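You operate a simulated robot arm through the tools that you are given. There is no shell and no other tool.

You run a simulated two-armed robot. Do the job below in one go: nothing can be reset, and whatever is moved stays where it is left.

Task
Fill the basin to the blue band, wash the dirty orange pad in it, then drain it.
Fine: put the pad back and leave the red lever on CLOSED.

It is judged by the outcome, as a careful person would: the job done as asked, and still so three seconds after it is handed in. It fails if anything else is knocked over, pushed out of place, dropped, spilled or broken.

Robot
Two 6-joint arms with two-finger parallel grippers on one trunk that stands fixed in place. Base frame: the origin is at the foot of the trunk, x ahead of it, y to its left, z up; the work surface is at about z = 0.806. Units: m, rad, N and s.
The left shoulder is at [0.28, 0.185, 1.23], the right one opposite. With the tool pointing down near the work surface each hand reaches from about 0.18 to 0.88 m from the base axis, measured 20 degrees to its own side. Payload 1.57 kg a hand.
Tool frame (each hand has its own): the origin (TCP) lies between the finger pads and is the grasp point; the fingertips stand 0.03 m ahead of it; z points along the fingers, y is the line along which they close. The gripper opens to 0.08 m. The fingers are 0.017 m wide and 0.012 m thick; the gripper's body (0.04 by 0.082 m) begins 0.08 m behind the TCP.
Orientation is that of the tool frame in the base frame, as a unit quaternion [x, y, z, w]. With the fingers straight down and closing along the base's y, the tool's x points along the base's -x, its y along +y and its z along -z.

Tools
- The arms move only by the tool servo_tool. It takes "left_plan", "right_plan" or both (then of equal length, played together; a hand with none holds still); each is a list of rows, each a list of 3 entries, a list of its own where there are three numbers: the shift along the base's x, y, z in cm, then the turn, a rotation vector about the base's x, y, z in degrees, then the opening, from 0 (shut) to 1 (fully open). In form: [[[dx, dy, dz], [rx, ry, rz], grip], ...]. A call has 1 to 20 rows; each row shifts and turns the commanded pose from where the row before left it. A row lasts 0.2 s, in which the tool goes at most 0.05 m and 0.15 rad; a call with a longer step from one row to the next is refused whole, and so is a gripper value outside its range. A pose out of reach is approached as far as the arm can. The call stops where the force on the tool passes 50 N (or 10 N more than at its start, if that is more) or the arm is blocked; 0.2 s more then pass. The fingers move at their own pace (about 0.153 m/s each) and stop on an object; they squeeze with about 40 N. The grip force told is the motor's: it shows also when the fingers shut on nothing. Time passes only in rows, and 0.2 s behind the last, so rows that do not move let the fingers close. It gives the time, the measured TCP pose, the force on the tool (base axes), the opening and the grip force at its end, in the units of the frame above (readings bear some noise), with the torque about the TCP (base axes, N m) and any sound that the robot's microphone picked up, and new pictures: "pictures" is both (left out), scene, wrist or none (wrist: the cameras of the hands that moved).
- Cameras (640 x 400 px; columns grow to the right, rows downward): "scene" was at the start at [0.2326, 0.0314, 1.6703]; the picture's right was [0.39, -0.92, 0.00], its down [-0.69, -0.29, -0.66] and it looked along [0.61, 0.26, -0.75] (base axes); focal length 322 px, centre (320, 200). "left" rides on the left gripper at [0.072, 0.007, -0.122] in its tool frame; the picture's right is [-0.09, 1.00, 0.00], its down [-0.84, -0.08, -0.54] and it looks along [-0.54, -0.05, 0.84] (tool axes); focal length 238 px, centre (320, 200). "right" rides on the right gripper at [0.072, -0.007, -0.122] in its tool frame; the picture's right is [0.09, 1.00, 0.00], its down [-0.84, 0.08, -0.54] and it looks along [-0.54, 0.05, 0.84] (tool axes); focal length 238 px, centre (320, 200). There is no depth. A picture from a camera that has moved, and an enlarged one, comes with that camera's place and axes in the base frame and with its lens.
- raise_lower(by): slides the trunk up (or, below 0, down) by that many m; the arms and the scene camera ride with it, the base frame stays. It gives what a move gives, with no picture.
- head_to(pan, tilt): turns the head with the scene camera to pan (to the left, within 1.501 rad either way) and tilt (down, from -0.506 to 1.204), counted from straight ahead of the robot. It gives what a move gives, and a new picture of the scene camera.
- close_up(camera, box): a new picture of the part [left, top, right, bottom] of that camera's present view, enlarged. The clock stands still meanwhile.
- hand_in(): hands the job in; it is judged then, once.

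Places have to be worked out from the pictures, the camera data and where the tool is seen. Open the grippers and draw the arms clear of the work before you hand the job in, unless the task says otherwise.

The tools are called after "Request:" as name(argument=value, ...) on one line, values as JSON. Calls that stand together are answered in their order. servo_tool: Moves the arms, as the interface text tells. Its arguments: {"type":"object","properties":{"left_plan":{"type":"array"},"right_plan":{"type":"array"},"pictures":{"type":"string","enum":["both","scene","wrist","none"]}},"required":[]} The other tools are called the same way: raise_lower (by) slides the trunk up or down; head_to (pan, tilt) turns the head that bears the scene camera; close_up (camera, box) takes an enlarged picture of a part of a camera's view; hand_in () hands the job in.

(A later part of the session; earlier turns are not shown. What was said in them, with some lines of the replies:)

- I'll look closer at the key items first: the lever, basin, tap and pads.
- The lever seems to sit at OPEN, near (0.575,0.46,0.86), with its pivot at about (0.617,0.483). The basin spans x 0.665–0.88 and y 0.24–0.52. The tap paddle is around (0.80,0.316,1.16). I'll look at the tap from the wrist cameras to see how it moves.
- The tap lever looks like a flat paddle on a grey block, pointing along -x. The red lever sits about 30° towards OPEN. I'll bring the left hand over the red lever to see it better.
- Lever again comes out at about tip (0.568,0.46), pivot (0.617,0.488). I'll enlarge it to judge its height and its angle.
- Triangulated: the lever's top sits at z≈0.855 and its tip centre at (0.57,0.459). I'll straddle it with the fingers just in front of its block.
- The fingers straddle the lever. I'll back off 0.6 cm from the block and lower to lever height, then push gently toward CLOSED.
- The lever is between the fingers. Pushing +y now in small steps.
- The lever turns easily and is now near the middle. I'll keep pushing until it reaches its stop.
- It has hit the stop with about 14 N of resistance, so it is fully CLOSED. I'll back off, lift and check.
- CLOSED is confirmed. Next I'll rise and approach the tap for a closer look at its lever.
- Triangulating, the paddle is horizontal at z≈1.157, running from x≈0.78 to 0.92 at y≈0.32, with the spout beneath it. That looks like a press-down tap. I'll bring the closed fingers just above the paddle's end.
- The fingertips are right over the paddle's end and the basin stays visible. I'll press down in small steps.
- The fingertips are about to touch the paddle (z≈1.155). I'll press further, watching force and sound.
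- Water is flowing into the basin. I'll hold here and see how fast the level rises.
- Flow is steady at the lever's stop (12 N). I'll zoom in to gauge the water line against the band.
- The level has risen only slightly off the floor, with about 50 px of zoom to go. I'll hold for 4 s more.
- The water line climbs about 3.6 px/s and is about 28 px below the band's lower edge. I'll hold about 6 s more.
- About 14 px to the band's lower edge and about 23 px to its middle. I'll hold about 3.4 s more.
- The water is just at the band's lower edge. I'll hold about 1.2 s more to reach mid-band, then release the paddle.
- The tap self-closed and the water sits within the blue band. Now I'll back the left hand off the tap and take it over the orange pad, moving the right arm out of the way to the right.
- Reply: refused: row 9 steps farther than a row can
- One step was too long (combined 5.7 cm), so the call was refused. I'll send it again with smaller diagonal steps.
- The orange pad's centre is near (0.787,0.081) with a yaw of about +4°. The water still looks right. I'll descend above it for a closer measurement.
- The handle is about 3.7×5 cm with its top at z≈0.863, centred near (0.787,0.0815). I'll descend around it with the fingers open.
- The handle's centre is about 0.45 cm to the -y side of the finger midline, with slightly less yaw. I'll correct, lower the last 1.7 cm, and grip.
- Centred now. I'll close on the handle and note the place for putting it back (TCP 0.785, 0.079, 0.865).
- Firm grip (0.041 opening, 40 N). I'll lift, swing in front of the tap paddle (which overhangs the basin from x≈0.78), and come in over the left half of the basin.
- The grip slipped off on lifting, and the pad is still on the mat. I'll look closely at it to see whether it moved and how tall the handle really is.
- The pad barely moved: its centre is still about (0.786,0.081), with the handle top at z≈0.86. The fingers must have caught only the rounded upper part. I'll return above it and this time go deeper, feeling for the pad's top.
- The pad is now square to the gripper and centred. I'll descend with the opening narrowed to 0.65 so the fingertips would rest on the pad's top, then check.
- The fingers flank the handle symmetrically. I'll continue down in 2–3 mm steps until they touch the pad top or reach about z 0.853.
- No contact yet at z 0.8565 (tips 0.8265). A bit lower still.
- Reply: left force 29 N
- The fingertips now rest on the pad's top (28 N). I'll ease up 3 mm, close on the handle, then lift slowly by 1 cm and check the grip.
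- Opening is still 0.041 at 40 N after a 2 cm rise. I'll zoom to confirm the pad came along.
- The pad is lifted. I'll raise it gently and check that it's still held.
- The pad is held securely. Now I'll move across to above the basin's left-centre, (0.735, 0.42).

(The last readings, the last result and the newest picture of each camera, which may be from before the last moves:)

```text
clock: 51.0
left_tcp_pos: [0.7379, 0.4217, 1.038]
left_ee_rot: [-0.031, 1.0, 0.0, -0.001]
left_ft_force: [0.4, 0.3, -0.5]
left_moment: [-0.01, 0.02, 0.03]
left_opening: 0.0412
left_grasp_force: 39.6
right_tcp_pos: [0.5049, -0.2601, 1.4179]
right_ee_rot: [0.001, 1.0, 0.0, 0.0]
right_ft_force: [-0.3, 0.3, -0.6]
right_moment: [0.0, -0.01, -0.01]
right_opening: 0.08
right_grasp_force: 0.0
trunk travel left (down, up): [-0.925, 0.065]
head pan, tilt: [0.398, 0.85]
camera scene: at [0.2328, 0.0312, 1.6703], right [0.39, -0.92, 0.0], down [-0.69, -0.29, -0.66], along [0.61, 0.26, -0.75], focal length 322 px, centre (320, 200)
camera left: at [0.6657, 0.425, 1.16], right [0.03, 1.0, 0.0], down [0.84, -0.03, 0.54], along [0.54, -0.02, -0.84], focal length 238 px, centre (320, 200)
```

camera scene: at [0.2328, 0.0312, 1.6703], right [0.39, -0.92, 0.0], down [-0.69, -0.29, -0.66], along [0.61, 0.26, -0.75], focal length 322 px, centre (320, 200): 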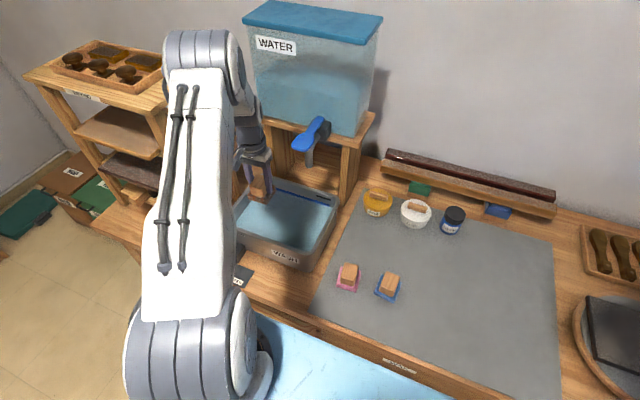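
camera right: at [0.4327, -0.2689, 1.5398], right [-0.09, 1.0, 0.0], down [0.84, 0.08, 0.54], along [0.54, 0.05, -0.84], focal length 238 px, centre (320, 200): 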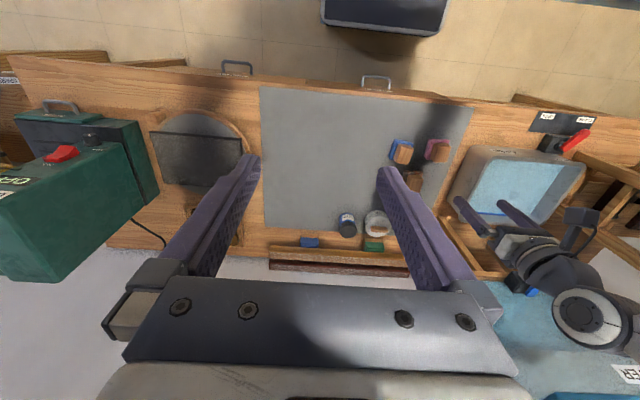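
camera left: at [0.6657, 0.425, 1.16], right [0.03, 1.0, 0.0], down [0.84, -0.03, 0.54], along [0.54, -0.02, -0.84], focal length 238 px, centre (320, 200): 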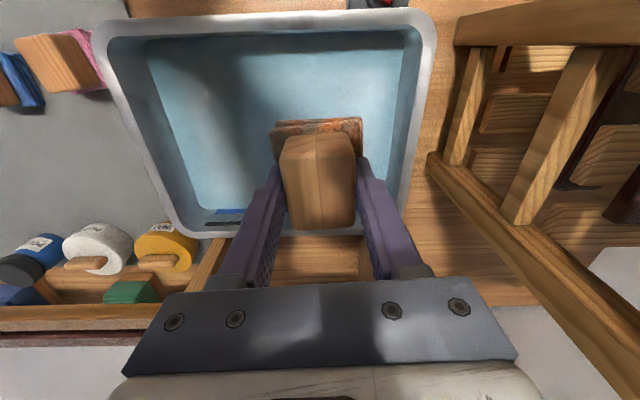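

Aligned over the water. I'll lower the pad slowly until it is submerged (TCP ≈0.88).

Request:
servo_tool(left_plan=[[[0, -0.3, -2.5], [0, 0, 0], 0.0], [[0, 0, -2.5], [0, 0, 0], 0.0], [[0, 0, -2.5], [0, 0, 0], 0.0], [[0, 0, -2.5], [0, 0, 0], 0.0], [[0, 0, -2], [0, 0, 0], 0.0], [[0, 0, -1.5], [0, 0, 0], 0.0], [[0, 0, -1], [0, 0, 0], 0.0], [[0, 0, -1], [0, 0, 0], 0.0], [[0, 0, 0], [0, 0, 0], 0.0]], pictures="both")

Request:
close_up(camera="scene", box=[225, 150, 345, 270])

```text
clock: 53.0
left_tcp_pos: [0.7346, 0.4172, 0.8814]
left_ee_rot: [-0.03, 1.0, 0.0, 0.0]
left_ft_force: [-0.1, -0.2, -1.0]
left_moment: [0.03, 0.03, 0.04]
left_opening: 0.0411
left_grasp_force: 40.4
right_tcp_pos: [0.5048, -0.2614, 1.4174]
right_ee_rot: [0.0, 1.0, 0.001, 0.0]
right_ft_force: [-0.5, -0.4, 0.2]
right_moment: [0.0, -0.04, -0.03]
right_opening: 0.0801
right_grasp_force: 0.0
trunk travel left (down, up): [-0.925, 0.065]
head pan, tilt: [0.398, 0.85]
camera scene: at [0.2327, 0.0313, 1.6703], right [0.39, -0.92, 0.0], down [-0.69, -0.29, -0.66], along [0.61, 0.26, -0.75], focal length 322 px, centre (320, 200)
camera left: at [0.6633, 0.4207, 1.0046], right [0.03, 1.0, 0.0], down [0.84, -0.03, 0.54], along [0.54, -0.02, -0.84], focal length 238 px, centre (320, 200)
```

scene: 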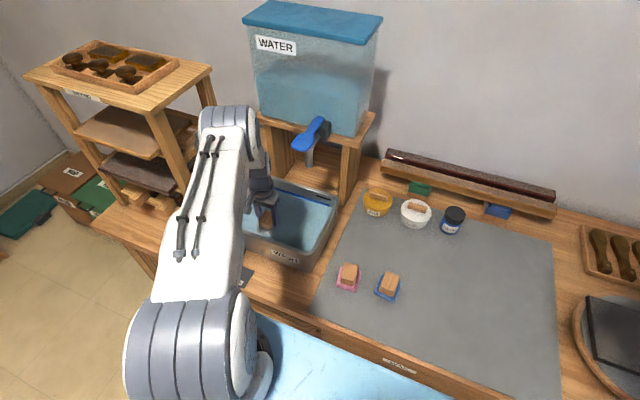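
left: 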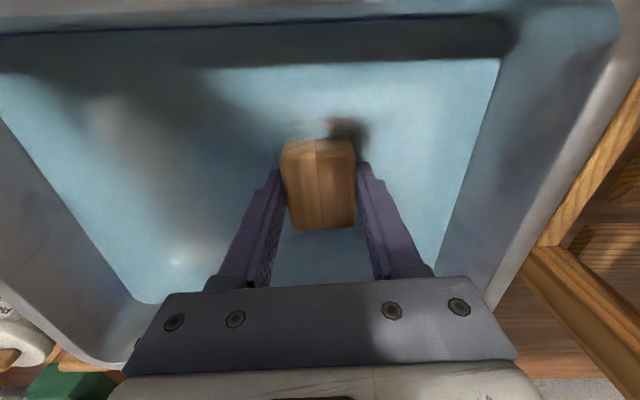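

```text
3.33 times, centred on (285, 210) of scene
camera zoom: at [0.2327, 0.0313, 1.6703], right [0.39, -0.92, 0.0], down [-0.69, -0.29, -0.66], along [0.61, 0.26, -0.75], focal length 1074 px, centre (437, 167)
```

zoom: 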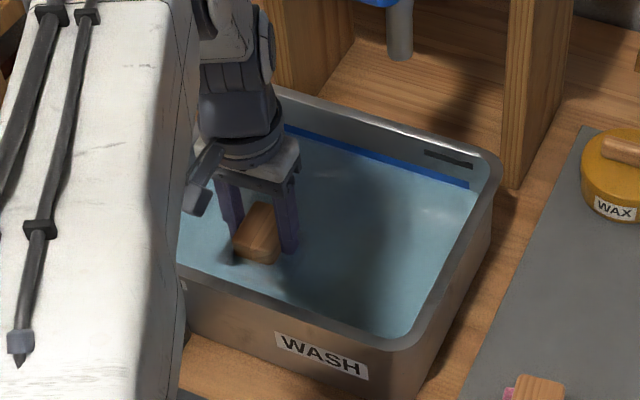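

The pad is fully under water, with only the handle showing. I'll swish it back and forth gently.

Request:
servo_tool(left_plan=[[[0, 1.5, 0], [0, 0, 0], 0.0], [[0, -1.5, 0], [0, 0, 0], 0.0], [[0, -1.5, 0], [0, 0, 0], 0.0], [[0, 1.5, 0], [0, 0, 0], 0.0], [[0, 1.5, 0], [0, 0, 0], 0.0], [[0, -1.5, 0], [0, 0, 0], 0.0], [[0, -1.5, 0], [0, 0, 0], 0.0], [[0, 1.5, 0], [0, 0, 0], 0.0], [[1.2, 0, 0], [0, 0, 0], 0.0], [[-1.2, 0, 0], [0, 0, 0], 0.0], [[-1.2, 0, 0], [0, 0, 0], 0.0], [[1.2, 0, 0], [0, 0, 0], 0.0], [[1.2, 0, 0], [0, 0, 0], 0.0], [[-1.2, 0, 0], [0, 0, 0], 0.0], [[-1.2, 0, 0], [0, 0, 0], 0.0], [[1.2, 0, 0], [0, 0, 0], 0.0], [[0, 1.5, 0], [0, 0, 0], 0.0], [[0, -1.5, 0], [0, 0, 0], 0.0], [[0, -1.5, 0], [0, 0, 0], 0.0], [[0, 1.5, 0], [0, 0, 0], 0.0]], pictures="both")

Request:
close_up(camera="left", box=[240, 100, 400, 220])

```text
clock: 57.2
left_tcp_pos: [0.7348, 0.4178, 0.8799]
left_ee_rot: [-0.029, 1.0, 0.0, 0.0]
left_ft_force: [0.3, 0.2, -0.7]
left_moment: [0.01, 0.02, -0.02]
left_opening: 0.0414
left_grasp_force: 40.1
right_tcp_pos: [0.5041, -0.2625, 1.4186]
right_ee_rot: [0.001, 1.0, 0.001, 0.001]
right_ft_force: [-0.1, 0.0, 0.4]
right_moment: [-0.02, 0.0, 0.01]
right_opening: 0.0803
right_grasp_force: 0.0
trunk travel left (down, up): [-0.925, 0.065]
head pan, tilt: [0.398, 0.85]
camera scene: at [0.2328, 0.0312, 1.6703], right [0.39, -0.92, 0.0], down [-0.69, -0.29, -0.66], along [0.61, 0.26, -0.75], focal length 322 px, centre (320, 200)
camera left: at [0.6637, 0.4208, 1.0034], right [0.03, 1.0, 0.0], down [0.84, -0.03, 0.54], along [0.54, -0.02, -0.84], focal length 238 px, centre (320, 200)
```

scene: 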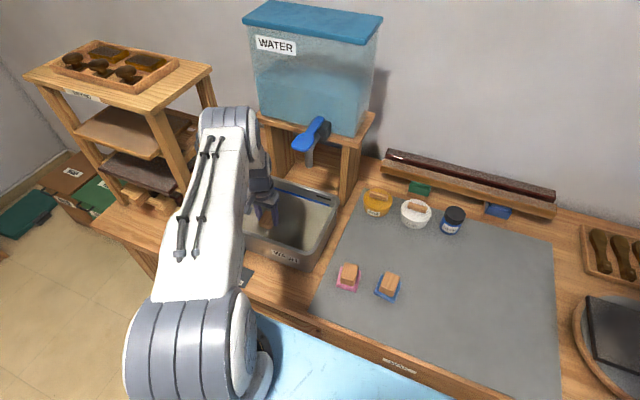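
left: 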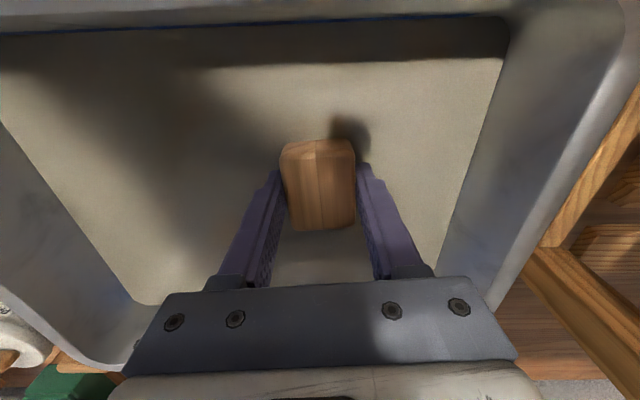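

```text
3.33 times, centred on (320, 160) of left
camera zoom: at [0.6637, 0.4208, 1.0034], right [0.03, 1.0, 0.0], down [0.84, -0.03, 0.54], along [0.54, -0.02, -0.84], focal length 794 px, centre (320, 333)
```

zoom: 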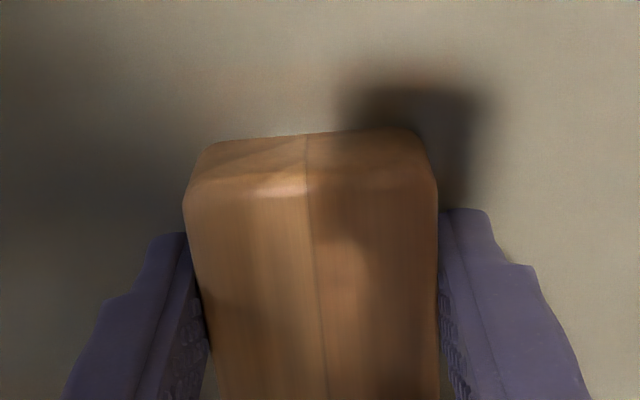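

The water has turned murky, so the dirt is coming out. One more round of swishing, then I'll lift to inspect.

Request:
servo_tool(left_plan=[[[0, 1.5, -0.3], [0, 0, 0], 0.0], [[0, -1.5, 0], [0, 0, 0], 0.0], [[0, -1.5, 0], [0, 0, 0], 0.0], [[0, 1.5, 0], [0, 0, 0], 0.0], [[0, 1.5, 0], [0, 0, 0], 0.0], [[0, -1.5, 0], [0, 0, 0], 0.0], [[0, -1.5, 0], [0, 0, 0], 0.0], [[0, 1.5, 0], [0, 0, 0], 0.0], [[1.2, 0, 0], [0, 0, 0], 0.0], [[-1.2, 0, 0], [0, 0, 0], 0.0], [[-1.2, 0, 0], [0, 0, 0], 0.0], [[1.2, 0, 0], [0, 0, 0], 0.0], [[1.2, 0, 0], [0, 0, 0], 0.0], [[-1.2, 0, 0], [0, 0, 0], 0.0], [[-1.2, 0, 0], [0, 0, 0], 0.0], [[1.2, 0, 0], [0, 0, 0], 0.0], [[0, 1.5, 0], [0, 0, 0], 0.0], [[0, -1.5, 0], [0, 0, 0], 0.0], [[0, -1.5, 0], [0, 0, 0], 0.0], [[0, 1.5, 0], [0, 0, 0], 0.0]], pictures="none")

Request:
servo_tool(left_plan=[[[0, 0, 1], [0, 0, 0], 0.0], [[0, 0, 1], [0, 0, 0], 0.0], [[0, 0, 1], [0, 0, 0], 0.0], [[0, 0, 1], [0, 0, 0], 0.0], [[0, 0, 1], [0, 0, 0], 0.0], [[0, 0, 1], [0, 0, 0], 0.0], [[0, 0, 1], [0, 0, 0], 0.0], [[0, 0, 1], [0, 0, 0], 0.0], [[0, 0, 0], [0, 0, 0], 0.0]], pictures="both")

Request:
close_up(camera="left", box=[240, 100, 400, 220])

Request:
close_up(camera="scene", box=[225, 150, 345, 270])

```text
clock: 61.4
left_tcp_pos: [0.7361, 0.4178, 0.8783]
left_ee_rot: [-0.03, 1.0, 0.0, 0.0]
left_ft_force: [0.7, 0.6, -0.4]
left_moment: [-0.02, 0.01, -0.01]
left_opening: 0.0415
left_grasp_force: 40.6
right_tcp_pos: [0.5057, -0.2619, 1.4176]
right_ee_rot: [0.0, 1.0, 0.0, 0.0]
right_ft_force: [-0.2, 0.1, 0.3]
right_moment: [0.0, 0.01, 0.01]
right_opening: 0.08
right_grasp_force: 0.0
trunk travel left (down, up): [-0.925, 0.065]
head pan, tilt: [0.398, 0.85]
```

```text
clock: 63.4
left_tcp_pos: [0.7356, 0.4159, 0.9595]
left_ee_rot: [-0.029, 1.0, 0.0, 0.0]
left_ft_force: [-0.3, 0.9, -0.5]
left_moment: [0.01, -0.01, 0.05]
left_opening: 0.0411
left_grasp_force: 39.8
right_tcp_pos: [0.5045, -0.2616, 1.4177]
right_ee_rot: [-0.001, 1.0, 0.0, 0.0]
right_ft_force: [-0.4, -0.5, 0.6]
right_moment: [-0.03, -0.04, -0.02]
right_opening: 0.0799
right_grasp_force: 0.1
trunk travel left (down, up): [-0.925, 0.065]
head pan, tilt: [0.398, 0.85]
camera scene: at [0.2326, 0.0313, 1.6703], right [0.39, -0.92, 0.0], down [-0.69, -0.29, -0.66], along [0.61, 0.26, -0.75], focal length 322 px, centre (320, 200)
camera left: at [0.6638, 0.4208, 1.0817], right [0.03, 1.0, 0.0], down [0.84, -0.03, 0.54], along [0.54, -0.02, -0.84], focal length 238 px, centre (320, 200)
```

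scene: 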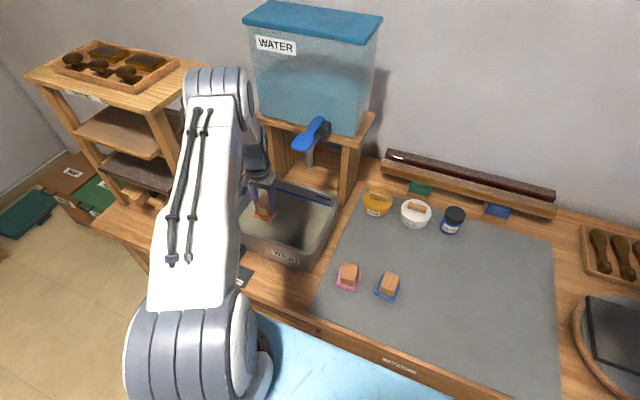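
left: 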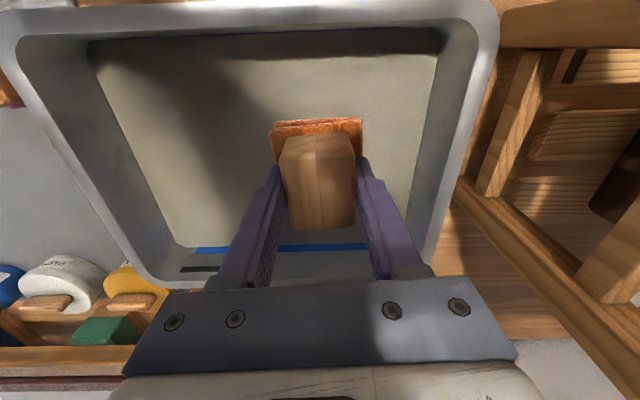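

```text
3.33 times, centred on (320, 160) of left
camera zoom: at [0.6638, 0.4208, 1.0817], right [0.03, 1.0, 0.0], down [0.84, -0.03, 0.54], along [0.54, -0.02, -0.84], focal length 794 px, centre (320, 333)
```

zoom: 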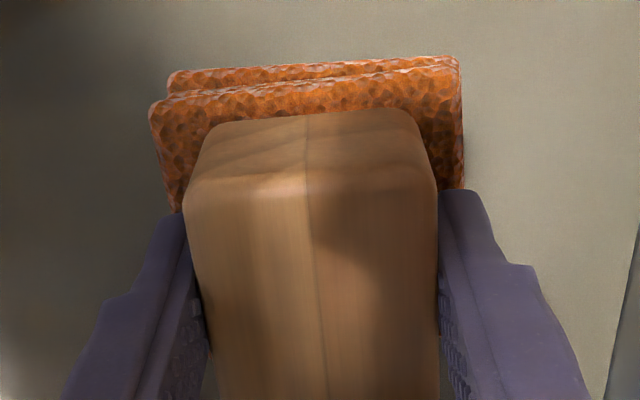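

```text
3.33 times, centred on (285, 210) of scene
camera zoom: at [0.2326, 0.0313, 1.6703], right [0.39, -0.92, 0.0], down [-0.69, -0.29, -0.66], along [0.61, 0.26, -0.75], focal length 1074 px, centre (437, 167)
```

zoom: 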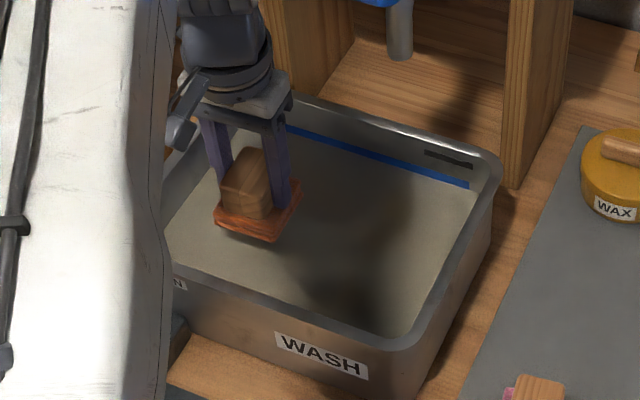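

The pad is clean, uniformly bright orange. I'll let it drip over the basin for about 2 s, then carry it back the way it came.

Request:
servo_tool(left_plan=[[[0, 0, 0], [0, 0, 0], 0.0], [[0, 0, 0], [0, 0, 0], 0.0], [[0, 0, 0], [0, 0, 0], 0.0], [[0, 0, 0], [0, 0, 0], 0.0], [[0, 0, 0], [0, 0, 0], 0.0], [[0, 0, 0], [0, 0, 0], 0.0], [[0, 0, 0], [0, 0, 0], 0.0], [[0, 0, 0], [0, 0, 0], 0.0], [[0, 0, 0], [0, 0, 0], 0.0], [[0, 0, 0], [0, 0, 0], 0.0], [[0, 0, 1.5], [0, 0, 0], 0.0], [[0, 0, 2], [0, 0, 0], 0.0], [[0, 0, 2], [0, 0, 0], 0.0], [[0, 0, 2], [0, 0, 0], 0.0], [[-2, 0, 0.5], [0, 0, 0], 0.0], [[-2, -2, 0], [0, 0, 0], 0.0], [[-2, -2, 0], [0, 0, 0], 0.0], [[-1.5, -2.5, 0], [0, 0, 0], 0.0], [[-0.5, -3, 0], [0, 0, 0], 0.0], [[0, -3, 0], [0, 0, 0], 0.0]], pictures="wrist")

Request:
servo_tool(left_plan=[[[0, -3, 0], [0, 0, 0], 0.0], [[0, -3, 0], [0, 0, 0], 0.0], [[0, -3, 0], [0, 0, 0], 0.0], [[0, -3, 0], [0, 0, 0], 0.0], [[0, -3, 0], [0, 0, 0], 0.0], [[1, -2.5, 0], [0, 0, 0], 0.0], [[2, -2, 0], [0, 0, 0], 0.0], [[2.5, -1, 0], [0, 0, 0], 0.0], [[2.5, -0.5, 0], [0, 0, 0], 0.0], [[2, -0.5, 0], [0, 0, 0], 0.0], [[2, 0, -1.5], [0, 0, 0], 0.0], [[1, 0, -2], [0, 0, 0], 0.0], [[0, 0, 0], [0, 0, 0], 0.0]], pictures="both")

```text
clock: 67.6
left_tcp_pos: [0.6547, 0.2917, 1.0365]
left_ee_rot: [-0.03, 1.0, 0.0, 0.0]
left_ft_force: [-0.5, -1.1, -1.0]
left_moment: [0.0, 0.01, -0.02]
left_opening: 0.0409
left_grasp_force: 40.4
right_tcp_pos: [0.5052, -0.2607, 1.418]
right_ee_rot: [0.0, 1.0, 0.0, 0.0]
right_ft_force: [-0.9, 0.4, -0.2]
right_moment: [-0.01, -0.01, 0.01]
right_opening: 0.0803
right_grasp_force: 0.1
trunk travel left (down, up): [-0.925, 0.065]
head pan, tilt: [0.398, 0.85]
camera left: at [0.583, 0.2945, 1.1598], right [0.03, 1.0, 0.0], down [0.84, -0.03, 0.54], along [0.54, -0.02, -0.84], focal length 238 px, centre (320, 200)
```

left: 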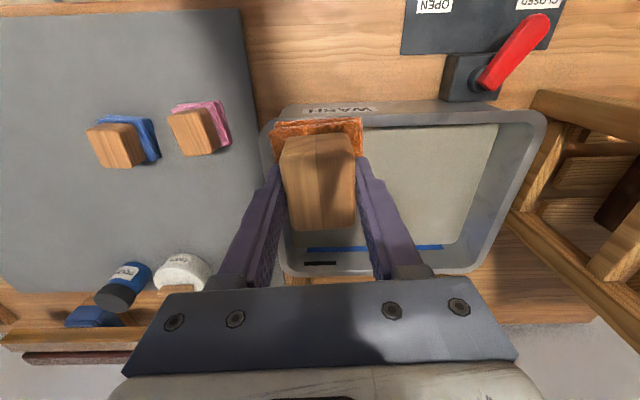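

```text
clock: 70.4
left_tcp_pos: [0.7858, 0.0775, 1.0028]
left_ee_rot: [-0.031, 1.0, 0.0, -0.001]
left_ft_force: [0.3, 0.1, -0.4]
left_moment: [-0.01, -0.01, -0.01]
left_opening: 0.0411
left_grasp_force: 39.8
right_tcp_pos: [0.5047, -0.2601, 1.418]
right_ee_rot: [0.0, 1.0, 0.0, 0.0]
right_ft_force: [-0.3, 0.2, -0.3]
right_moment: [0.02, 0.04, 0.02]
right_opening: 0.0799
right_grasp_force: 0.1
trunk travel left (down, up): [-0.925, 0.065]
head pan, tilt: [0.398, 0.85]
camera scene: at [0.2329, 0.0312, 1.6703], right [0.39, -0.92, 0.0], down [-0.69, -0.29, -0.66], along [0.61, 0.26, -0.75], focal length 322 px, centre (320, 200)
camera left: at [0.7144, 0.0819, 1.1272], right [0.03, 1.0, 0.0], down [0.84, -0.03, 0.54], along [0.54, -0.02, -0.84], focal length 238 px, centre (320, 200)
```

scene: 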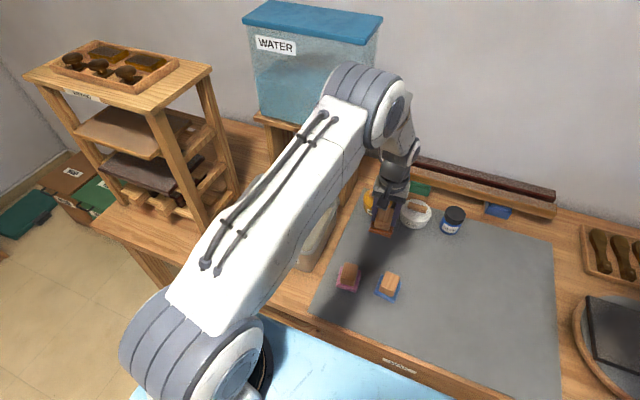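
left: 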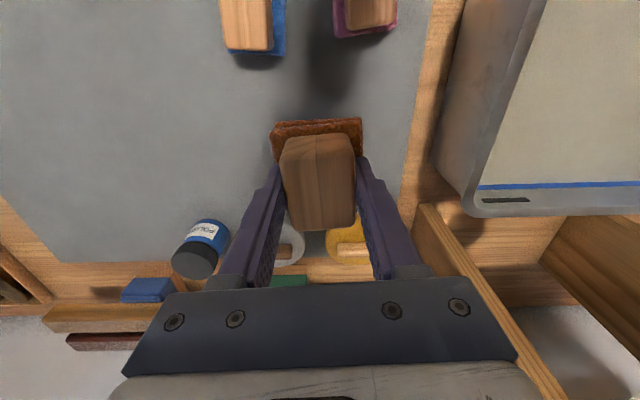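

It's back above its original place at (0.786,0.078). I'll lower to just above the mat, then creep down until light contact.

Request:
servo_tool(left_plan=[[[0, 0, -2.5], [0, 0, 0], 0.0], [[0, 0, -2.5], [0, 0, 0], 0.0], [[0, 0, -2.5], [0, 0, 0], 0.0], [[0, 0, -2.5], [0, 0, 0], 0.0], [[0, 0, -2], [0, 0, 0], 0.0], [[0, 0, -1.2], [0, 0, 0], 0.0], [[0, 0, -0.6], [0, 0, 0], 0.0], [[0, 0, -0.3], [0, 0, 0], 0.0], [[0, 0, 0], [0, 0, 0], 0.0]], pictures="none")

```text
clock: 72.4
left_tcp_pos: [0.7867, 0.0791, 0.8625]
left_ee_rot: [-0.031, 1.0, 0.0, 0.0]
left_ft_force: [0.2, 0.6, -1.0]
left_moment: [0.02, -0.01, 0.01]
left_opening: 0.0412
left_grasp_force: 39.3
right_tcp_pos: [0.5046, -0.2619, 1.4186]
right_ee_rot: [0.0, 1.0, -0.001, 0.0]
right_ft_force: [0.3, -0.1, 0.5]
right_moment: [0.03, 0.0, -0.03]
right_opening: 0.0799
right_grasp_force: 0.1
trunk travel left (down, up): [-0.925, 0.065]
head pan, tilt: [0.398, 0.85]
```

At z 0.8625 there is no contact yet. I'll lower the last few millimetres.

Request:
servo_tool(left_plan=[[[0, 0, -0.2], [0, 0, 0], 0.0], [[0, 0, -0.2], [0, 0, 0], 0.0], [[0, 0, -0.1], [0, 0, 0], 0.0], [[0, 0, 0], [0, 0, 0], 0.0]], pictures="wrist")

```text
clock: 73.4
left_tcp_pos: [0.7865, 0.0779, 0.8573]
left_ee_rot: [-0.03, 1.0, -0.001, 0.0]
left_ft_force: [-0.1, 0.3, -0.4]
left_moment: [0.01, 0.0, 0.0]
left_opening: 0.0412
left_grasp_force: 40.4
right_tcp_pos: [0.5051, -0.2605, 1.4171]
right_ee_rot: [-0.001, 1.0, 0.0, 0.0]
right_ft_force: [0.5, -0.4, 0.2]
right_moment: [0.0, 0.0, -0.01]
right_opening: 0.08
right_grasp_force: 0.1
trunk travel left (down, up): [-0.925, 0.065]
head pan, tilt: [0.398, 0.85]
camera left: at [0.7144, 0.082, 0.9807], right [0.03, 1.0, 0.0], down [0.84, -0.03, 0.54], along [0.54, -0.02, -0.84], focal length 238 px, centre (320, 200)
```

left: 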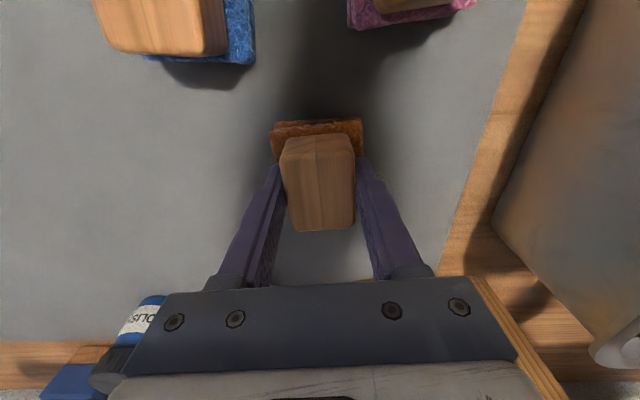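

Height now equals the grasp height. I'll go 1–2 mm lower to feel the contact.

Request:
servo_tool(left_plan=[[[0, 0, -0.1], [0, 0, 0], 0.0], [[0, 0, -0.1], [0, 0, 0], 0.0]], pictures="none")

```text
clock: 74.0
left_tcp_pos: [0.7878, 0.078, 0.8577]
left_ee_rot: [-0.03, 1.0, 0.0, 0.0]
left_ft_force: [-5.6, -2.0, 17.3]
left_moment: [-0.03, 0.37, 0.0]
left_opening: 0.0407
left_grasp_force: 39.4
right_tcp_pos: [0.5042, -0.262, 1.4193]
right_ee_rot: [0.0, 1.0, 0.0, 0.0]
right_ft_force: [-0.4, -0.5, 0.1]
right_moment: [0.0, 0.01, 0.02]
right_opening: 0.0801
right_grasp_force: 0.1
trunk travel left (down, up): [-0.925, 0.065]
head pan, tilt: [0.398, 0.85]
```

The pad is seated on the mat (17 N). I'll ease up 1.5 mm, open and rise straight.

Request:
servo_tool(left_plan=[[[0, 0, 0.15], [0, 0, 0], 0.0], [[0, 0, 0], [0, 0, 0], 0.65], [[0, 0, 0.2], [0, 0, 0], 0.8], [[0, 0, 0], [0, 0, 0], 0.8], [[0, 0, 2], [0, 0, 0], 0.8], [[0, 0, 3], [0, 0, 0], 0.8], [[0, 0, 4], [0, 0, 0], 0.8], [[0, 0, 4], [0, 0, 0], 0.8], [[-2, 0, 4], [0, 0, 0], 0.8], [[-4, 0, 2], [0, 0, 0], 0.8], [[-4, 0, 0], [0, 0, 0], 0.8]], pictures="both")

Request:
close_up(camera="scene", box=[330, 220, 420, 310])

Request:
close_up(camera="left", box=[240, 80, 400, 200])

```text
clock: 76.4
left_tcp_pos: [0.6854, 0.0786, 1.0498]
left_ee_rot: [-0.03, 1.0, 0.0, 0.0]
left_ft_force: [0.8, -0.4, 0.8]
left_moment: [-0.04, 0.0, 0.02]
left_opening: 0.0642
left_grasp_force: 0.1
right_tcp_pos: [0.5047, -0.2617, 1.4185]
right_ee_rot: [0.0, 1.0, 0.0, -0.001]
right_ft_force: [0.3, 0.4, 0.0]
right_moment: [0.02, 0.01, -0.01]
right_opening: 0.08
right_grasp_force: 0.1
trunk travel left (down, up): [-0.925, 0.065]
head pan, tilt: [0.398, 0.85]
camera scene: at [0.2326, 0.0312, 1.6703], right [0.39, -0.92, 0.0], down [-0.69, -0.29, -0.66], along [0.61, 0.26, -0.75], focal length 322 px, centre (320, 200)
camera left: at [0.6133, 0.0812, 1.1722], right [0.03, 1.0, 0.0], down [0.84, -0.03, 0.54], along [0.54, -0.02, -0.84], focal length 238 px, centre (320, 200)
```

scene: 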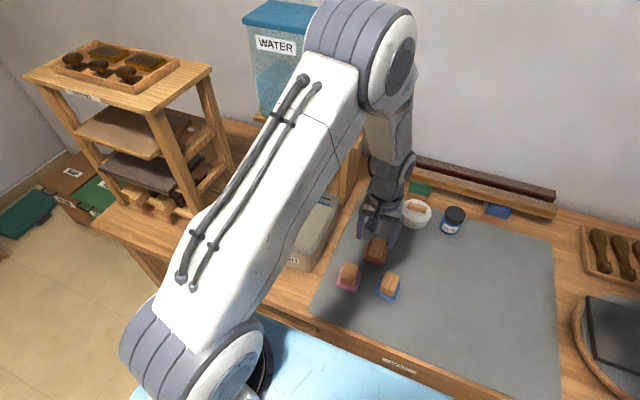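
left: 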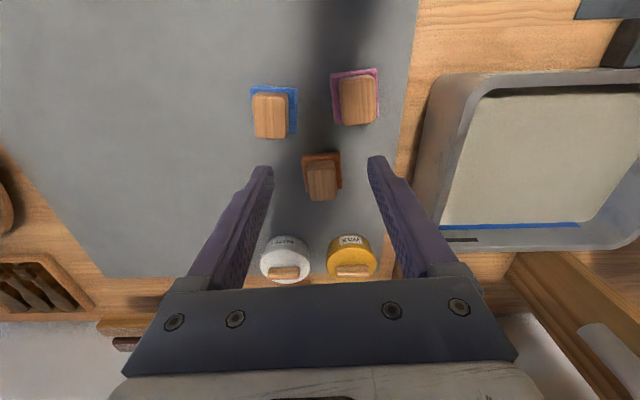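

```text
4.44 times, centred on (375, 265) of scene
camera zoom: at [0.2326, 0.0312, 1.6703], right [0.39, -0.92, 0.0], down [-0.69, -0.29, -0.66], along [0.61, 0.26, -0.75], focal length 1432 px, centre (76, -89)
```

zoom: 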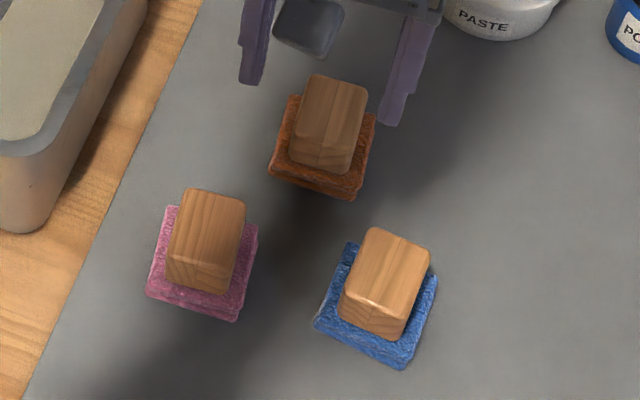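

```text
3.33 times, centred on (320, 140) of left
camera zoom: at [0.6133, 0.0812, 1.1722], right [0.03, 1.0, 0.0], down [0.84, -0.03, 0.54], along [0.54, -0.02, -0.84], focal length 794 px, centre (320, 400)
```

zoom: 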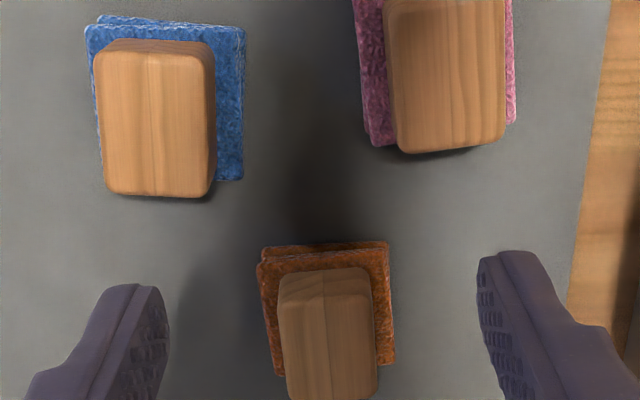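

The pad is back in its spot, and clean. Next I'll return to the red lever to open the drain, moving above it with the fingers straddling.

Request:
servo_tool(left_plan=[[[-2.5, 3, 0], [0, 0, -1.5], 0.7], [[-2.5, 3, 0], [0, 0, -2], 0.7], [[-2, 4, 0], [0, 0, 0], 0.7], [[-2, 4, 0], [0, 0, 0], 0.7], [[-1.5, 4, 0], [0, 0, 0], 0.7], [[-1, 4, 0], [0, 0, 0], 0.7], [[0, 4, 0], [0, 0, 0], 0.7], [[0, 4, 0], [0, 0, 0], 0.7], [[0, 4, 0], [0, 0, 0], 0.7], [[0, 4, 0], [0, 0, 0], 0.7], [[0, 3.5, -2], [0, 0, 0], 0.7], [[0, 2.4, -3], [0, 0, 0], 0.7], [[0, 0, -3], [0, 0, 0], 0.7], [[0, 0, -3], [0, 0, 0], 0.7], [[0, 0, 0], [0, 0, 0], 0.7]], pictures="both")

```text
clock: 79.6
left_tcp_pos: [0.5693, 0.5188, 0.9396]
left_ee_rot: [0.0, 1.0, 0.0, 0.0]
left_ft_force: [0.1, 0.5, -0.2]
left_moment: [-0.01, -0.01, -0.02]
left_opening: 0.0562
left_grasp_force: 0.1
right_tcp_pos: [0.5054, -0.2617, 1.4189]
right_ee_rot: [0.0, 1.0, 0.0, 0.0]
right_ft_force: [0.1, 0.4, -0.6]
right_moment: [-0.02, 0.02, -0.05]
right_opening: 0.08
right_grasp_force: 0.0
trunk travel left (down, up): [-0.925, 0.065]
head pan, tilt: [0.398, 0.85]
camera scene: at [0.2328, 0.0315, 1.6703], right [0.39, -0.92, 0.0], down [-0.69, -0.29, -0.66], along [0.61, 0.26, -0.75], focal length 322 px, centre (320, 200)
camera left: at [0.4981, 0.5261, 1.0622], right [0.09, 1.0, 0.0], down [0.84, -0.08, 0.54], along [0.54, -0.05, -0.84], focal length 238 px, centre (320, 200)
```

scene: 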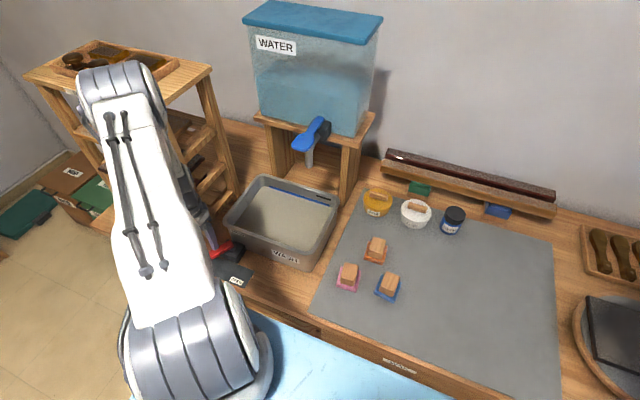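
left: 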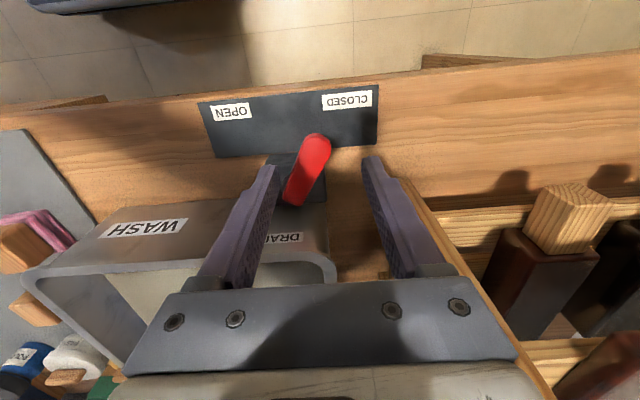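

Straddling the closed lever again. I'll lower to its height and push it toward OPEN.

Request:
servo_tool(left_plan=[[[0, 0, -3], [0, 0, 0], 0.75], [[0, 0, -2.5], [0, 0, 0], 0.75], [[0, 0, -1.6], [0, 0, 0], 0.75], [[0, 0, 0], [0, 0, 0], 0.75], [[0, -1, 0], [0, 0, 0], 0.75], [[0, -1, 0], [0, 0, 0], 0.75], [[0, -1, 0], [0, 0, 0], 0.75], [[0, -1, 0], [0, 0, 0], 0.75], [[0, -1, 0], [0, 0, 0], 0.75], [[0, -0.8, 0], [0, 0, 0], 0.75], [[0, -0.7, 0], [0, 0, 0], 0.75], [[0, 0, 0], [0, 0, 0], 0.75]], pictures="both")

```text
clock: 82.2
left_tcp_pos: [0.5717, 0.4531, 0.8693]
left_ee_rot: [0.0, 1.0, 0.0, 0.0]
left_ft_force: [-1.5, -0.5, 0.4]
left_moment: [-0.01, 0.0, 0.01]
left_opening: 0.0598
left_grasp_force: 0.1
right_tcp_pos: [0.5048, -0.2608, 1.4179]
right_ee_rot: [0.0, 1.0, 0.0, 0.001]
right_ft_force: [0.6, -0.5, -0.9]
right_moment: [-0.01, -0.04, 0.02]
right_opening: 0.0798
right_grasp_force: 0.1
trunk travel left (down, up): [-0.925, 0.065]
head pan, tilt: [0.398, 0.85]
camera scene: at [0.2327, 0.0313, 1.6703], right [0.39, -0.92, 0.0], down [-0.69, -0.29, -0.66], along [0.61, 0.26, -0.75], focal length 322 px, centre (320, 200)
camera left: at [0.5002, 0.4616, 0.9914], right [0.09, 1.0, 0.0], down [0.84, -0.08, 0.54], along [0.54, -0.05, -0.84], focal length 238 px, centre (320, 200)
```

scene: 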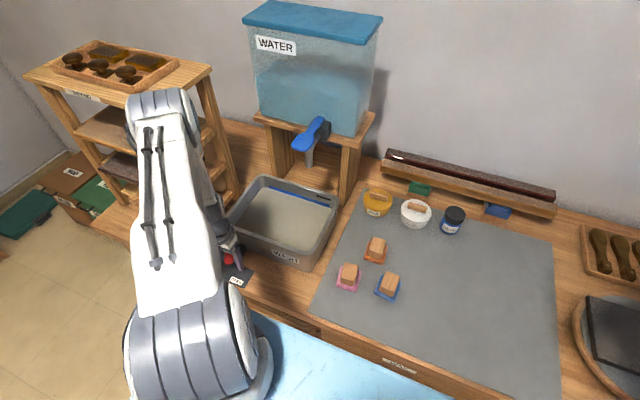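
left: 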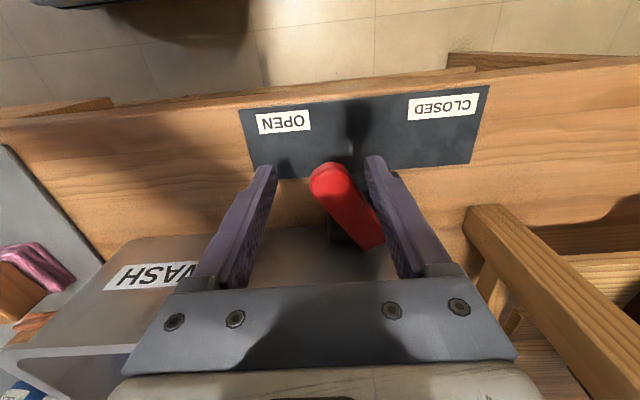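

The lever is nearly at OPEN. I'll push a little more until the stop.

Request:
servo_tool(left_plan=[[[0, -0.4, 0], [0, 0, 0], 0.75], [[0, -0.4, 0], [0, 0, 0], 0.75], [[0, -0.4, 0], [0, 0, 0], 0.75], [[0, 0, 0], [0, 0, 0], 0.75]], pictures="wrist")

Request:
close_up(camera="scene", box=[245, 170, 345, 240])

```text
clock: 83.2
left_tcp_pos: [0.5703, 0.4424, 0.8688]
left_ee_rot: [-0.001, 1.0, 0.0, 0.001]
left_ft_force: [-6.0, 11.6, -3.6]
left_moment: [0.1, -0.02, 0.33]
left_opening: 0.0701
left_grasp_force: 5.1
right_tcp_pos: [0.5047, -0.2606, 1.4182]
right_ee_rot: [0.0, 1.0, 0.0, -0.001]
right_ft_force: [0.0, 0.4, 0.2]
right_moment: [0.0, -0.01, 0.03]
right_opening: 0.0802
right_grasp_force: 0.1
trunk travel left (down, up): [-0.925, 0.065]
head pan, tilt: [0.398, 0.85]
camera left: at [0.4994, 0.4499, 0.9916], right [0.09, 1.0, 0.0], down [0.84, -0.08, 0.54], along [0.54, -0.05, -0.84], focal length 238 px, centre (320, 200)
```

left: 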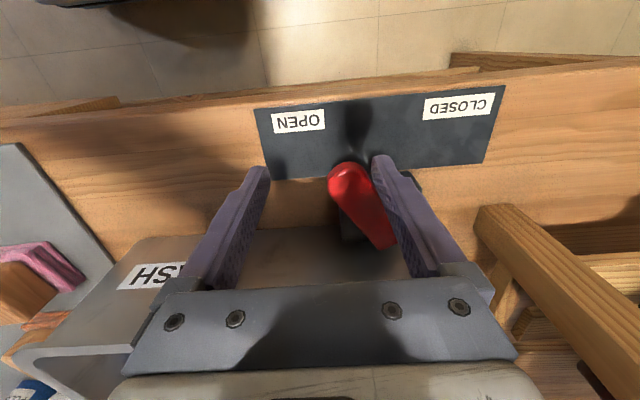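

```text
5.71 times, centred on (295, 205) of scene
camera zoom: at [0.2324, 0.0322, 1.6703], right [0.39, -0.92, 0.0], down [-0.69, -0.29, -0.66], along [0.61, 0.26, -0.75], focal length 1841 px, centre (463, 171)
```

zoom: 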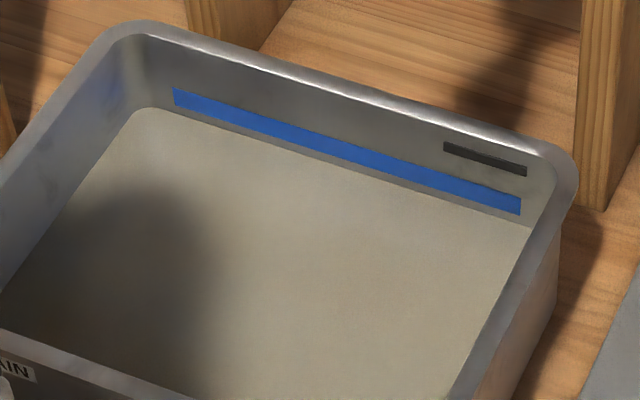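

The lever is at the OPEN stop and the level is already dropping. I'll relax the push slightly and wait while it drains.

Request:
servo_tool(left_plan=[[[0, 0.9, 0], [0, 0, 0], 0.75], [[0, 0, 0], [0, 0, 0], 0.75], [[0, 0, 0], [0, 0, 0], 0.75], [[0, 0, 0], [0, 0, 0], 0.75], [[0, 0, 0], [0, 0, 0], 0.75], [[0, 0, 0], [0, 0, 0], 0.75], [[0, 0, 0], [0, 0, 0], 0.75], [[0, 0, 0], [0, 0, 0], 0.75], [[0, 0, 0], [0, 0, 0], 0.75], [[0, 0, 0], [0, 0, 0], 0.75], [[0, 0, 0], [0, 0, 0], 0.75], [[0, 0, 0], [0, 0, 0], 0.75], [[0, 0, 0], [0, 0, 0], 0.75], [[0, 0, 0], [0, 0, 0], 0.75], [[0, 0, 0], [0, 0, 0], 0.75], [[0, 0, 0], [0, 0, 0], 0.75], [[0, 0, 0], [0, 0, 0], 0.75], [[0, 0, 0], [0, 0, 0], 0.75], [[0, 0, 0], [0, 0, 0], 0.75], [[0, 0, 0], [0, 0, 0], 0.75]], pictures="scene")

Request:
close_up(camera="scene", box=[245, 170, 345, 240])

```text
clock: 87.4
left_tcp_pos: [0.5701, 0.4509, 0.8683]
left_ee_rot: [0.0, 1.0, 0.0, 0.0]
left_ft_force: [-0.1, 0.0, -0.6]
left_moment: [0.03, -0.02, 0.02]
left_opening: 0.06
left_grasp_force: 0.2
right_tcp_pos: [0.5043, -0.2601, 1.4191]
right_ee_rot: [0.0, 1.0, 0.0, 0.0]
right_ft_force: [-0.1, 0.5, -0.2]
right_moment: [0.0, 0.0, 0.0]
right_opening: 0.08
right_grasp_force: 0.1
trunk travel left (down, up): [-0.925, 0.065]
head pan, tilt: [0.398, 0.85]
camera scene: at [0.2326, 0.0314, 1.6703], right [0.39, -0.92, 0.0], down [-0.69, -0.29, -0.66], along [0.61, 0.26, -0.75], focal length 322 px, centre (320, 200)
```

scene: 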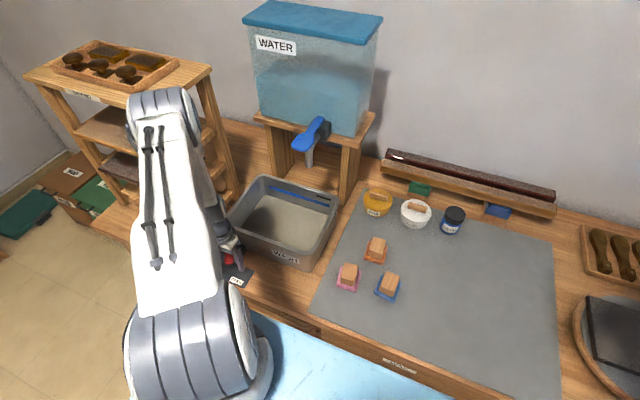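

```text
5.71 times, centred on (295, 205) of scene
camera zoom: at [0.2326, 0.0314, 1.6703], right [0.39, -0.92, 0.0], down [-0.69, -0.29, -0.66], along [0.61, 0.26, -0.75], focal length 1841 px, centre (463, 171)
```

zoom: 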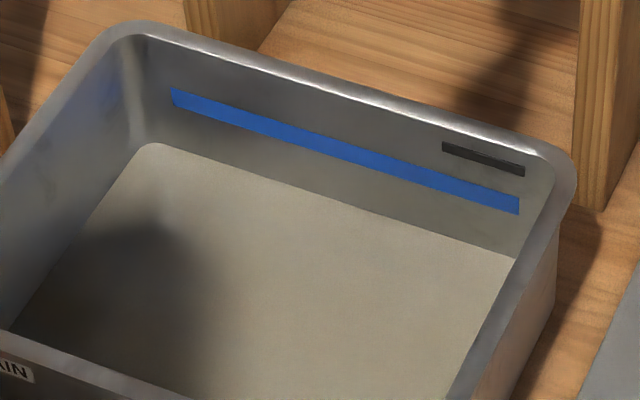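

Draining steadily; the level is now near the floor. I'll wait another 4 s.

Request:
servo_tool(left_plan=[[[0, 0, 0], [0, 0, 0], 0.75], [[0, 0, 0], [0, 0, 0], 0.75], [[0, 0, 0], [0, 0, 0], 0.75], [[0, 0, 0], [0, 0, 0], 0.75], [[0, 0, 0], [0, 0, 0], 0.75], [[0, 0, 0], [0, 0, 0], 0.75], [[0, 0, 0], [0, 0, 0], 0.75], [[0, 0, 0], [0, 0, 0], 0.75], [[0, 0, 0], [0, 0, 0], 0.75], [[0, 0, 0], [0, 0, 0], 0.75], [[0, 0, 0], [0, 0, 0], 0.75], [[0, 0, 0], [0, 0, 0], 0.75], [[0, 0, 0], [0, 0, 0], 0.75], [[0, 0, 0], [0, 0, 0], 0.75], [[0, 0, 0], [0, 0, 0], 0.75], [[0, 0, 0], [0, 0, 0], 0.75], [[0, 0, 0], [0, 0, 0], 0.75], [[0, 0, 0], [0, 0, 0], 0.75], [[0, 0, 0], [0, 0, 0], 0.75], [[0, 0, 0], [0, 0, 0], 0.75]], pictures="none")

Request:
close_up(camera="scene", box=[225, 165, 345, 275])

```text
clock: 91.6
left_tcp_pos: [0.5706, 0.4502, 0.8688]
left_ee_rot: [0.0, 1.0, 0.0, 0.0]
left_ft_force: [0.8, 0.3, 0.8]
left_moment: [-0.01, 0.01, 0.01]
left_opening: 0.0599
left_grasp_force: 0.1
right_tcp_pos: [0.5052, -0.2604, 1.418]
right_ee_rot: [0.001, 1.0, 0.0, 0.001]
right_ft_force: [0.1, -0.4, 0.3]
right_moment: [0.0, 0.01, 0.01]
right_opening: 0.08
right_grasp_force: 0.1
trunk travel left (down, up): [-0.925, 0.065]
head pan, tilt: [0.398, 0.85]
```

```text
3.64 times, centred on (285, 220) of scene
camera zoom: at [0.2327, 0.0314, 1.6703], right [0.39, -0.92, 0.0], down [-0.69, -0.29, -0.66], along [0.61, 0.26, -0.75], focal length 1172 px, centre (447, 127)
```

zoom: 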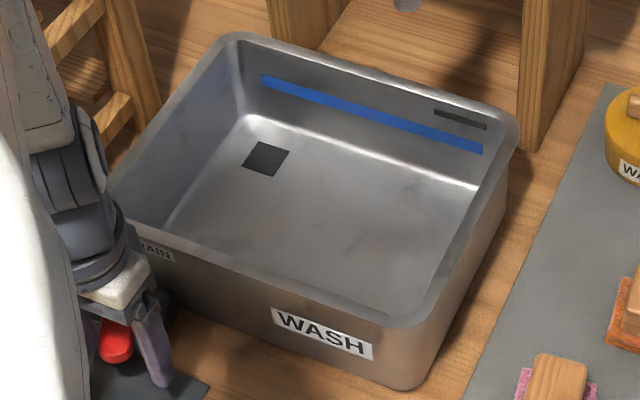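

The basin is empty. Now I'll push the lever back to CLOSED.

Request:
servo_tool(left_plan=[[[0, 0, 0], [0, 0, 0], 0.75], [[0, 0, 0], [0, 0, 0], 0.75], [[0, 0, 0], [0, 0, 0], 0.75], [[0, 0, 0], [0, 0, 0], 0.75], [[0, 1, 0], [0, 0, 0], 0.75], [[0, 1, 0], [0, 0, 0], 0.75], [[0, 1, 0], [0, 0, 0], 0.75], [[0, 1, 0], [0, 0, 0], 0.75], [[0, 1, 0], [0, 0, 0], 0.75], [[0, 1, 0], [0, 0, 0], 0.75], [[0, 0.8, 0], [0, 0, 0], 0.75], [[0, 0.6, 0], [0, 0, 0], 0.75], [[0, 0.6, 0], [0, 0, 0], 0.75], [[0, 0.4, 0], [0, 0, 0], 0.75], [[0, 0, 0], [0, 0, 0], 0.75]], pictures="wrist")

```text
clock: 94.8
left_tcp_pos: [0.5704, 0.5315, 0.868]
left_ee_rot: [0.001, 1.0, -0.001, -0.002]
left_ft_force: [-2.6, -9.8, -1.7]
left_moment: [0.02, 0.14, -0.2]
left_opening: 0.0691
left_grasp_force: 4.6
right_tcp_pos: [0.5047, -0.2622, 1.4188]
right_ee_rot: [0.001, 1.0, 0.0, 0.0]
right_ft_force: [-0.2, 0.0, -0.2]
right_moment: [0.01, 0.0, 0.02]
right_opening: 0.0803
right_grasp_force: 0.1
trunk travel left (down, up): [-0.925, 0.065]
head pan, tilt: [0.398, 0.85]
camera left: at [0.4995, 0.5403, 0.9911], right [0.09, 1.0, 0.0], down [0.84, -0.08, 0.54], along [0.54, -0.05, -0.84], focal length 238 px, centre (320, 200)
```

left: 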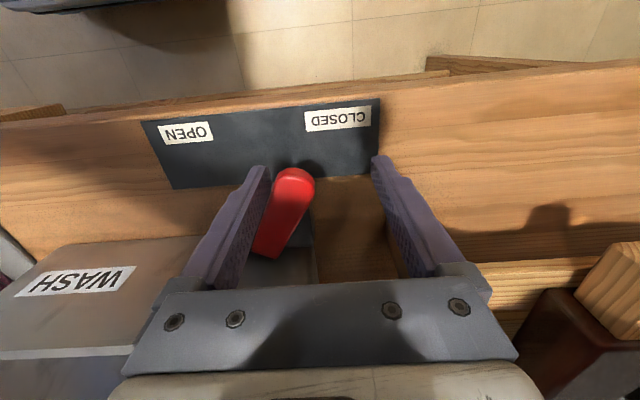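

The lever is at the CLOSED stop again (10 N, same pose as before). I'll back off, lift and draw the arm clear, opening the gripper.

Request:
servo_tool(left_plan=[[[0, -1.4, 0], [0, 0, 0], 0.75], [[0, 0, 2], [0, 0, 0], 0.75], [[0, 0, 4], [0, 0, 0], 0.75], [[0, -1, 4.5], [0, 0, 0], 0.75], [[0, -1, 4.5], [0, 0, 0], 0.75], [[0, -1, 4.5], [0, 0, 0], 1.0], [[-0.5, -2, 4], [0, 0, 0], 1.0], [[-1, -2, 4], [0, 0, 0], 1.0], [[-1, -2, 4], [0, 0, 0], 1.0], [[-1, -2, 4], [0, 0, 0], 1.0], [[-1, -2, 4], [0, 0, 0], 1.0], [[-1, -2, 4], [0, 0, 0], 1.0], [[0, 0, 3], [0, 0, 0], 1.0], [[0, 0, 0], [0, 0, 0], 1.0]], pictures="both")

Request:
close_up(camera="left", box=[240, 40, 440, 230])

Request:
close_up(camera="scene", box=[180, 80, 480, 310])

```text
clock: 97.8
left_tcp_pos: [0.5154, 0.369, 1.3325]
left_ee_rot: [0.0, 1.0, 0.0, 0.0]
left_ft_force: [0.1, 0.6, -0.4]
left_moment: [0.02, -0.05, 0.01]
left_opening: 0.0801
left_grasp_force: 0.0
right_tcp_pos: [0.5057, -0.2619, 1.4188]
right_ee_rot: [0.0, 1.0, 0.0, 0.0]
right_ft_force: [0.0, 0.3, 0.7]
right_moment: [-0.01, 0.0, -0.01]
right_opening: 0.0801
right_grasp_force: 0.0
trunk travel left (down, up): [-0.925, 0.065]
head pan, tilt: [0.398, 0.85]
camera scene: at [0.2326, 0.0313, 1.6703], right [0.39, -0.92, 0.0], down [-0.69, -0.29, -0.66], along [0.61, 0.26, -0.75], focal length 322 px, centre (320, 200)
camera left: at [0.4436, 0.377, 1.4548], right [0.09, 1.0, 0.0], down [0.84, -0.08, 0.54], along [0.54, -0.05, -0.84], focal length 238 px, centre (320, 200)
```

scene: 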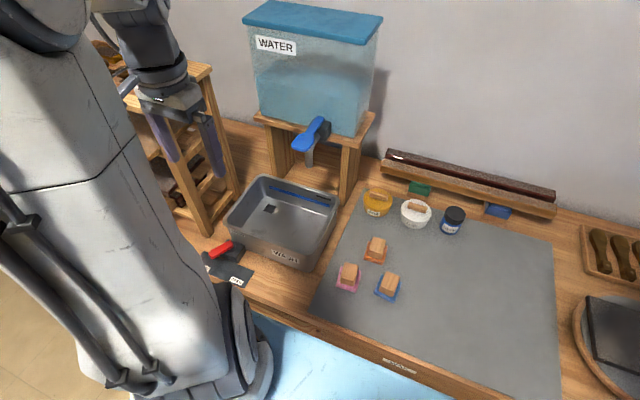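
left: 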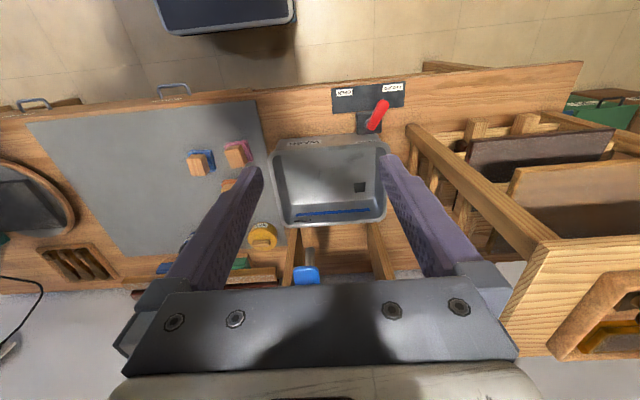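

```text
2.11 times, centred on (340, 135) of left
camera zoom: at [0.4436, 0.377, 1.4548], right [0.09, 1.0, 0.0], down [0.84, -0.08, 0.54], along [0.54, -0.05, -0.84], focal length 502 px, centre (278, 337)
```

zoom: 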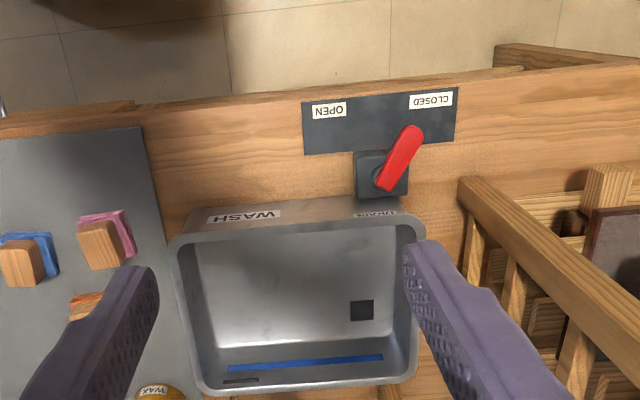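

```text
1.74 times, centred on (330, 195) of scene
camera zoom: at [0.2326, 0.0313, 1.6703], right [0.39, -0.92, 0.0], down [-0.69, -0.29, -0.66], along [0.61, 0.26, -0.75], focal length 560 px, centre (303, 209)
```

zoom: 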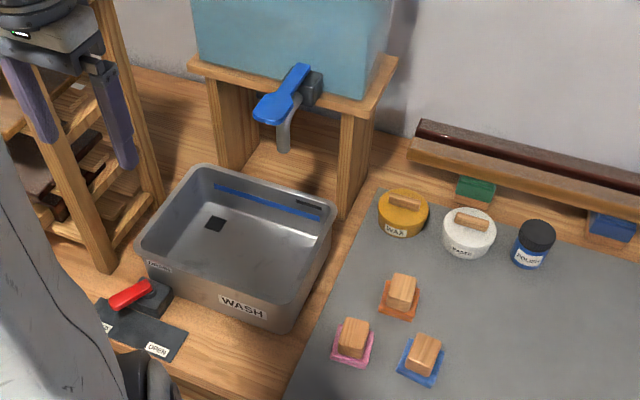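

The basin is empty, the lever is on CLOSED, the tap is shut and the clean orange pad is back in place. Both grippers are open and clear, and nothing else was disturbed, so I'm handing in.

Request:
hand_in()

```text
The job is handed in.
```

The job is done and handed in. I filled the basin to the blue band, washed the orange pad until it came out bright and uniform, and drained the basin until it was empty.

- **Pad:** it is back in its original spot on the mat. My first grip slipped off when I started to lift. The pad moved only a few millimetres, if at all, and the second, deeper grip held throughout.
- **Red lever:** it is against its stop on CLOSED.
- **Everything else:** the tap shut itself when released. The last pictures show nothing spilled or moved, and both grippers are open and clear of the work.
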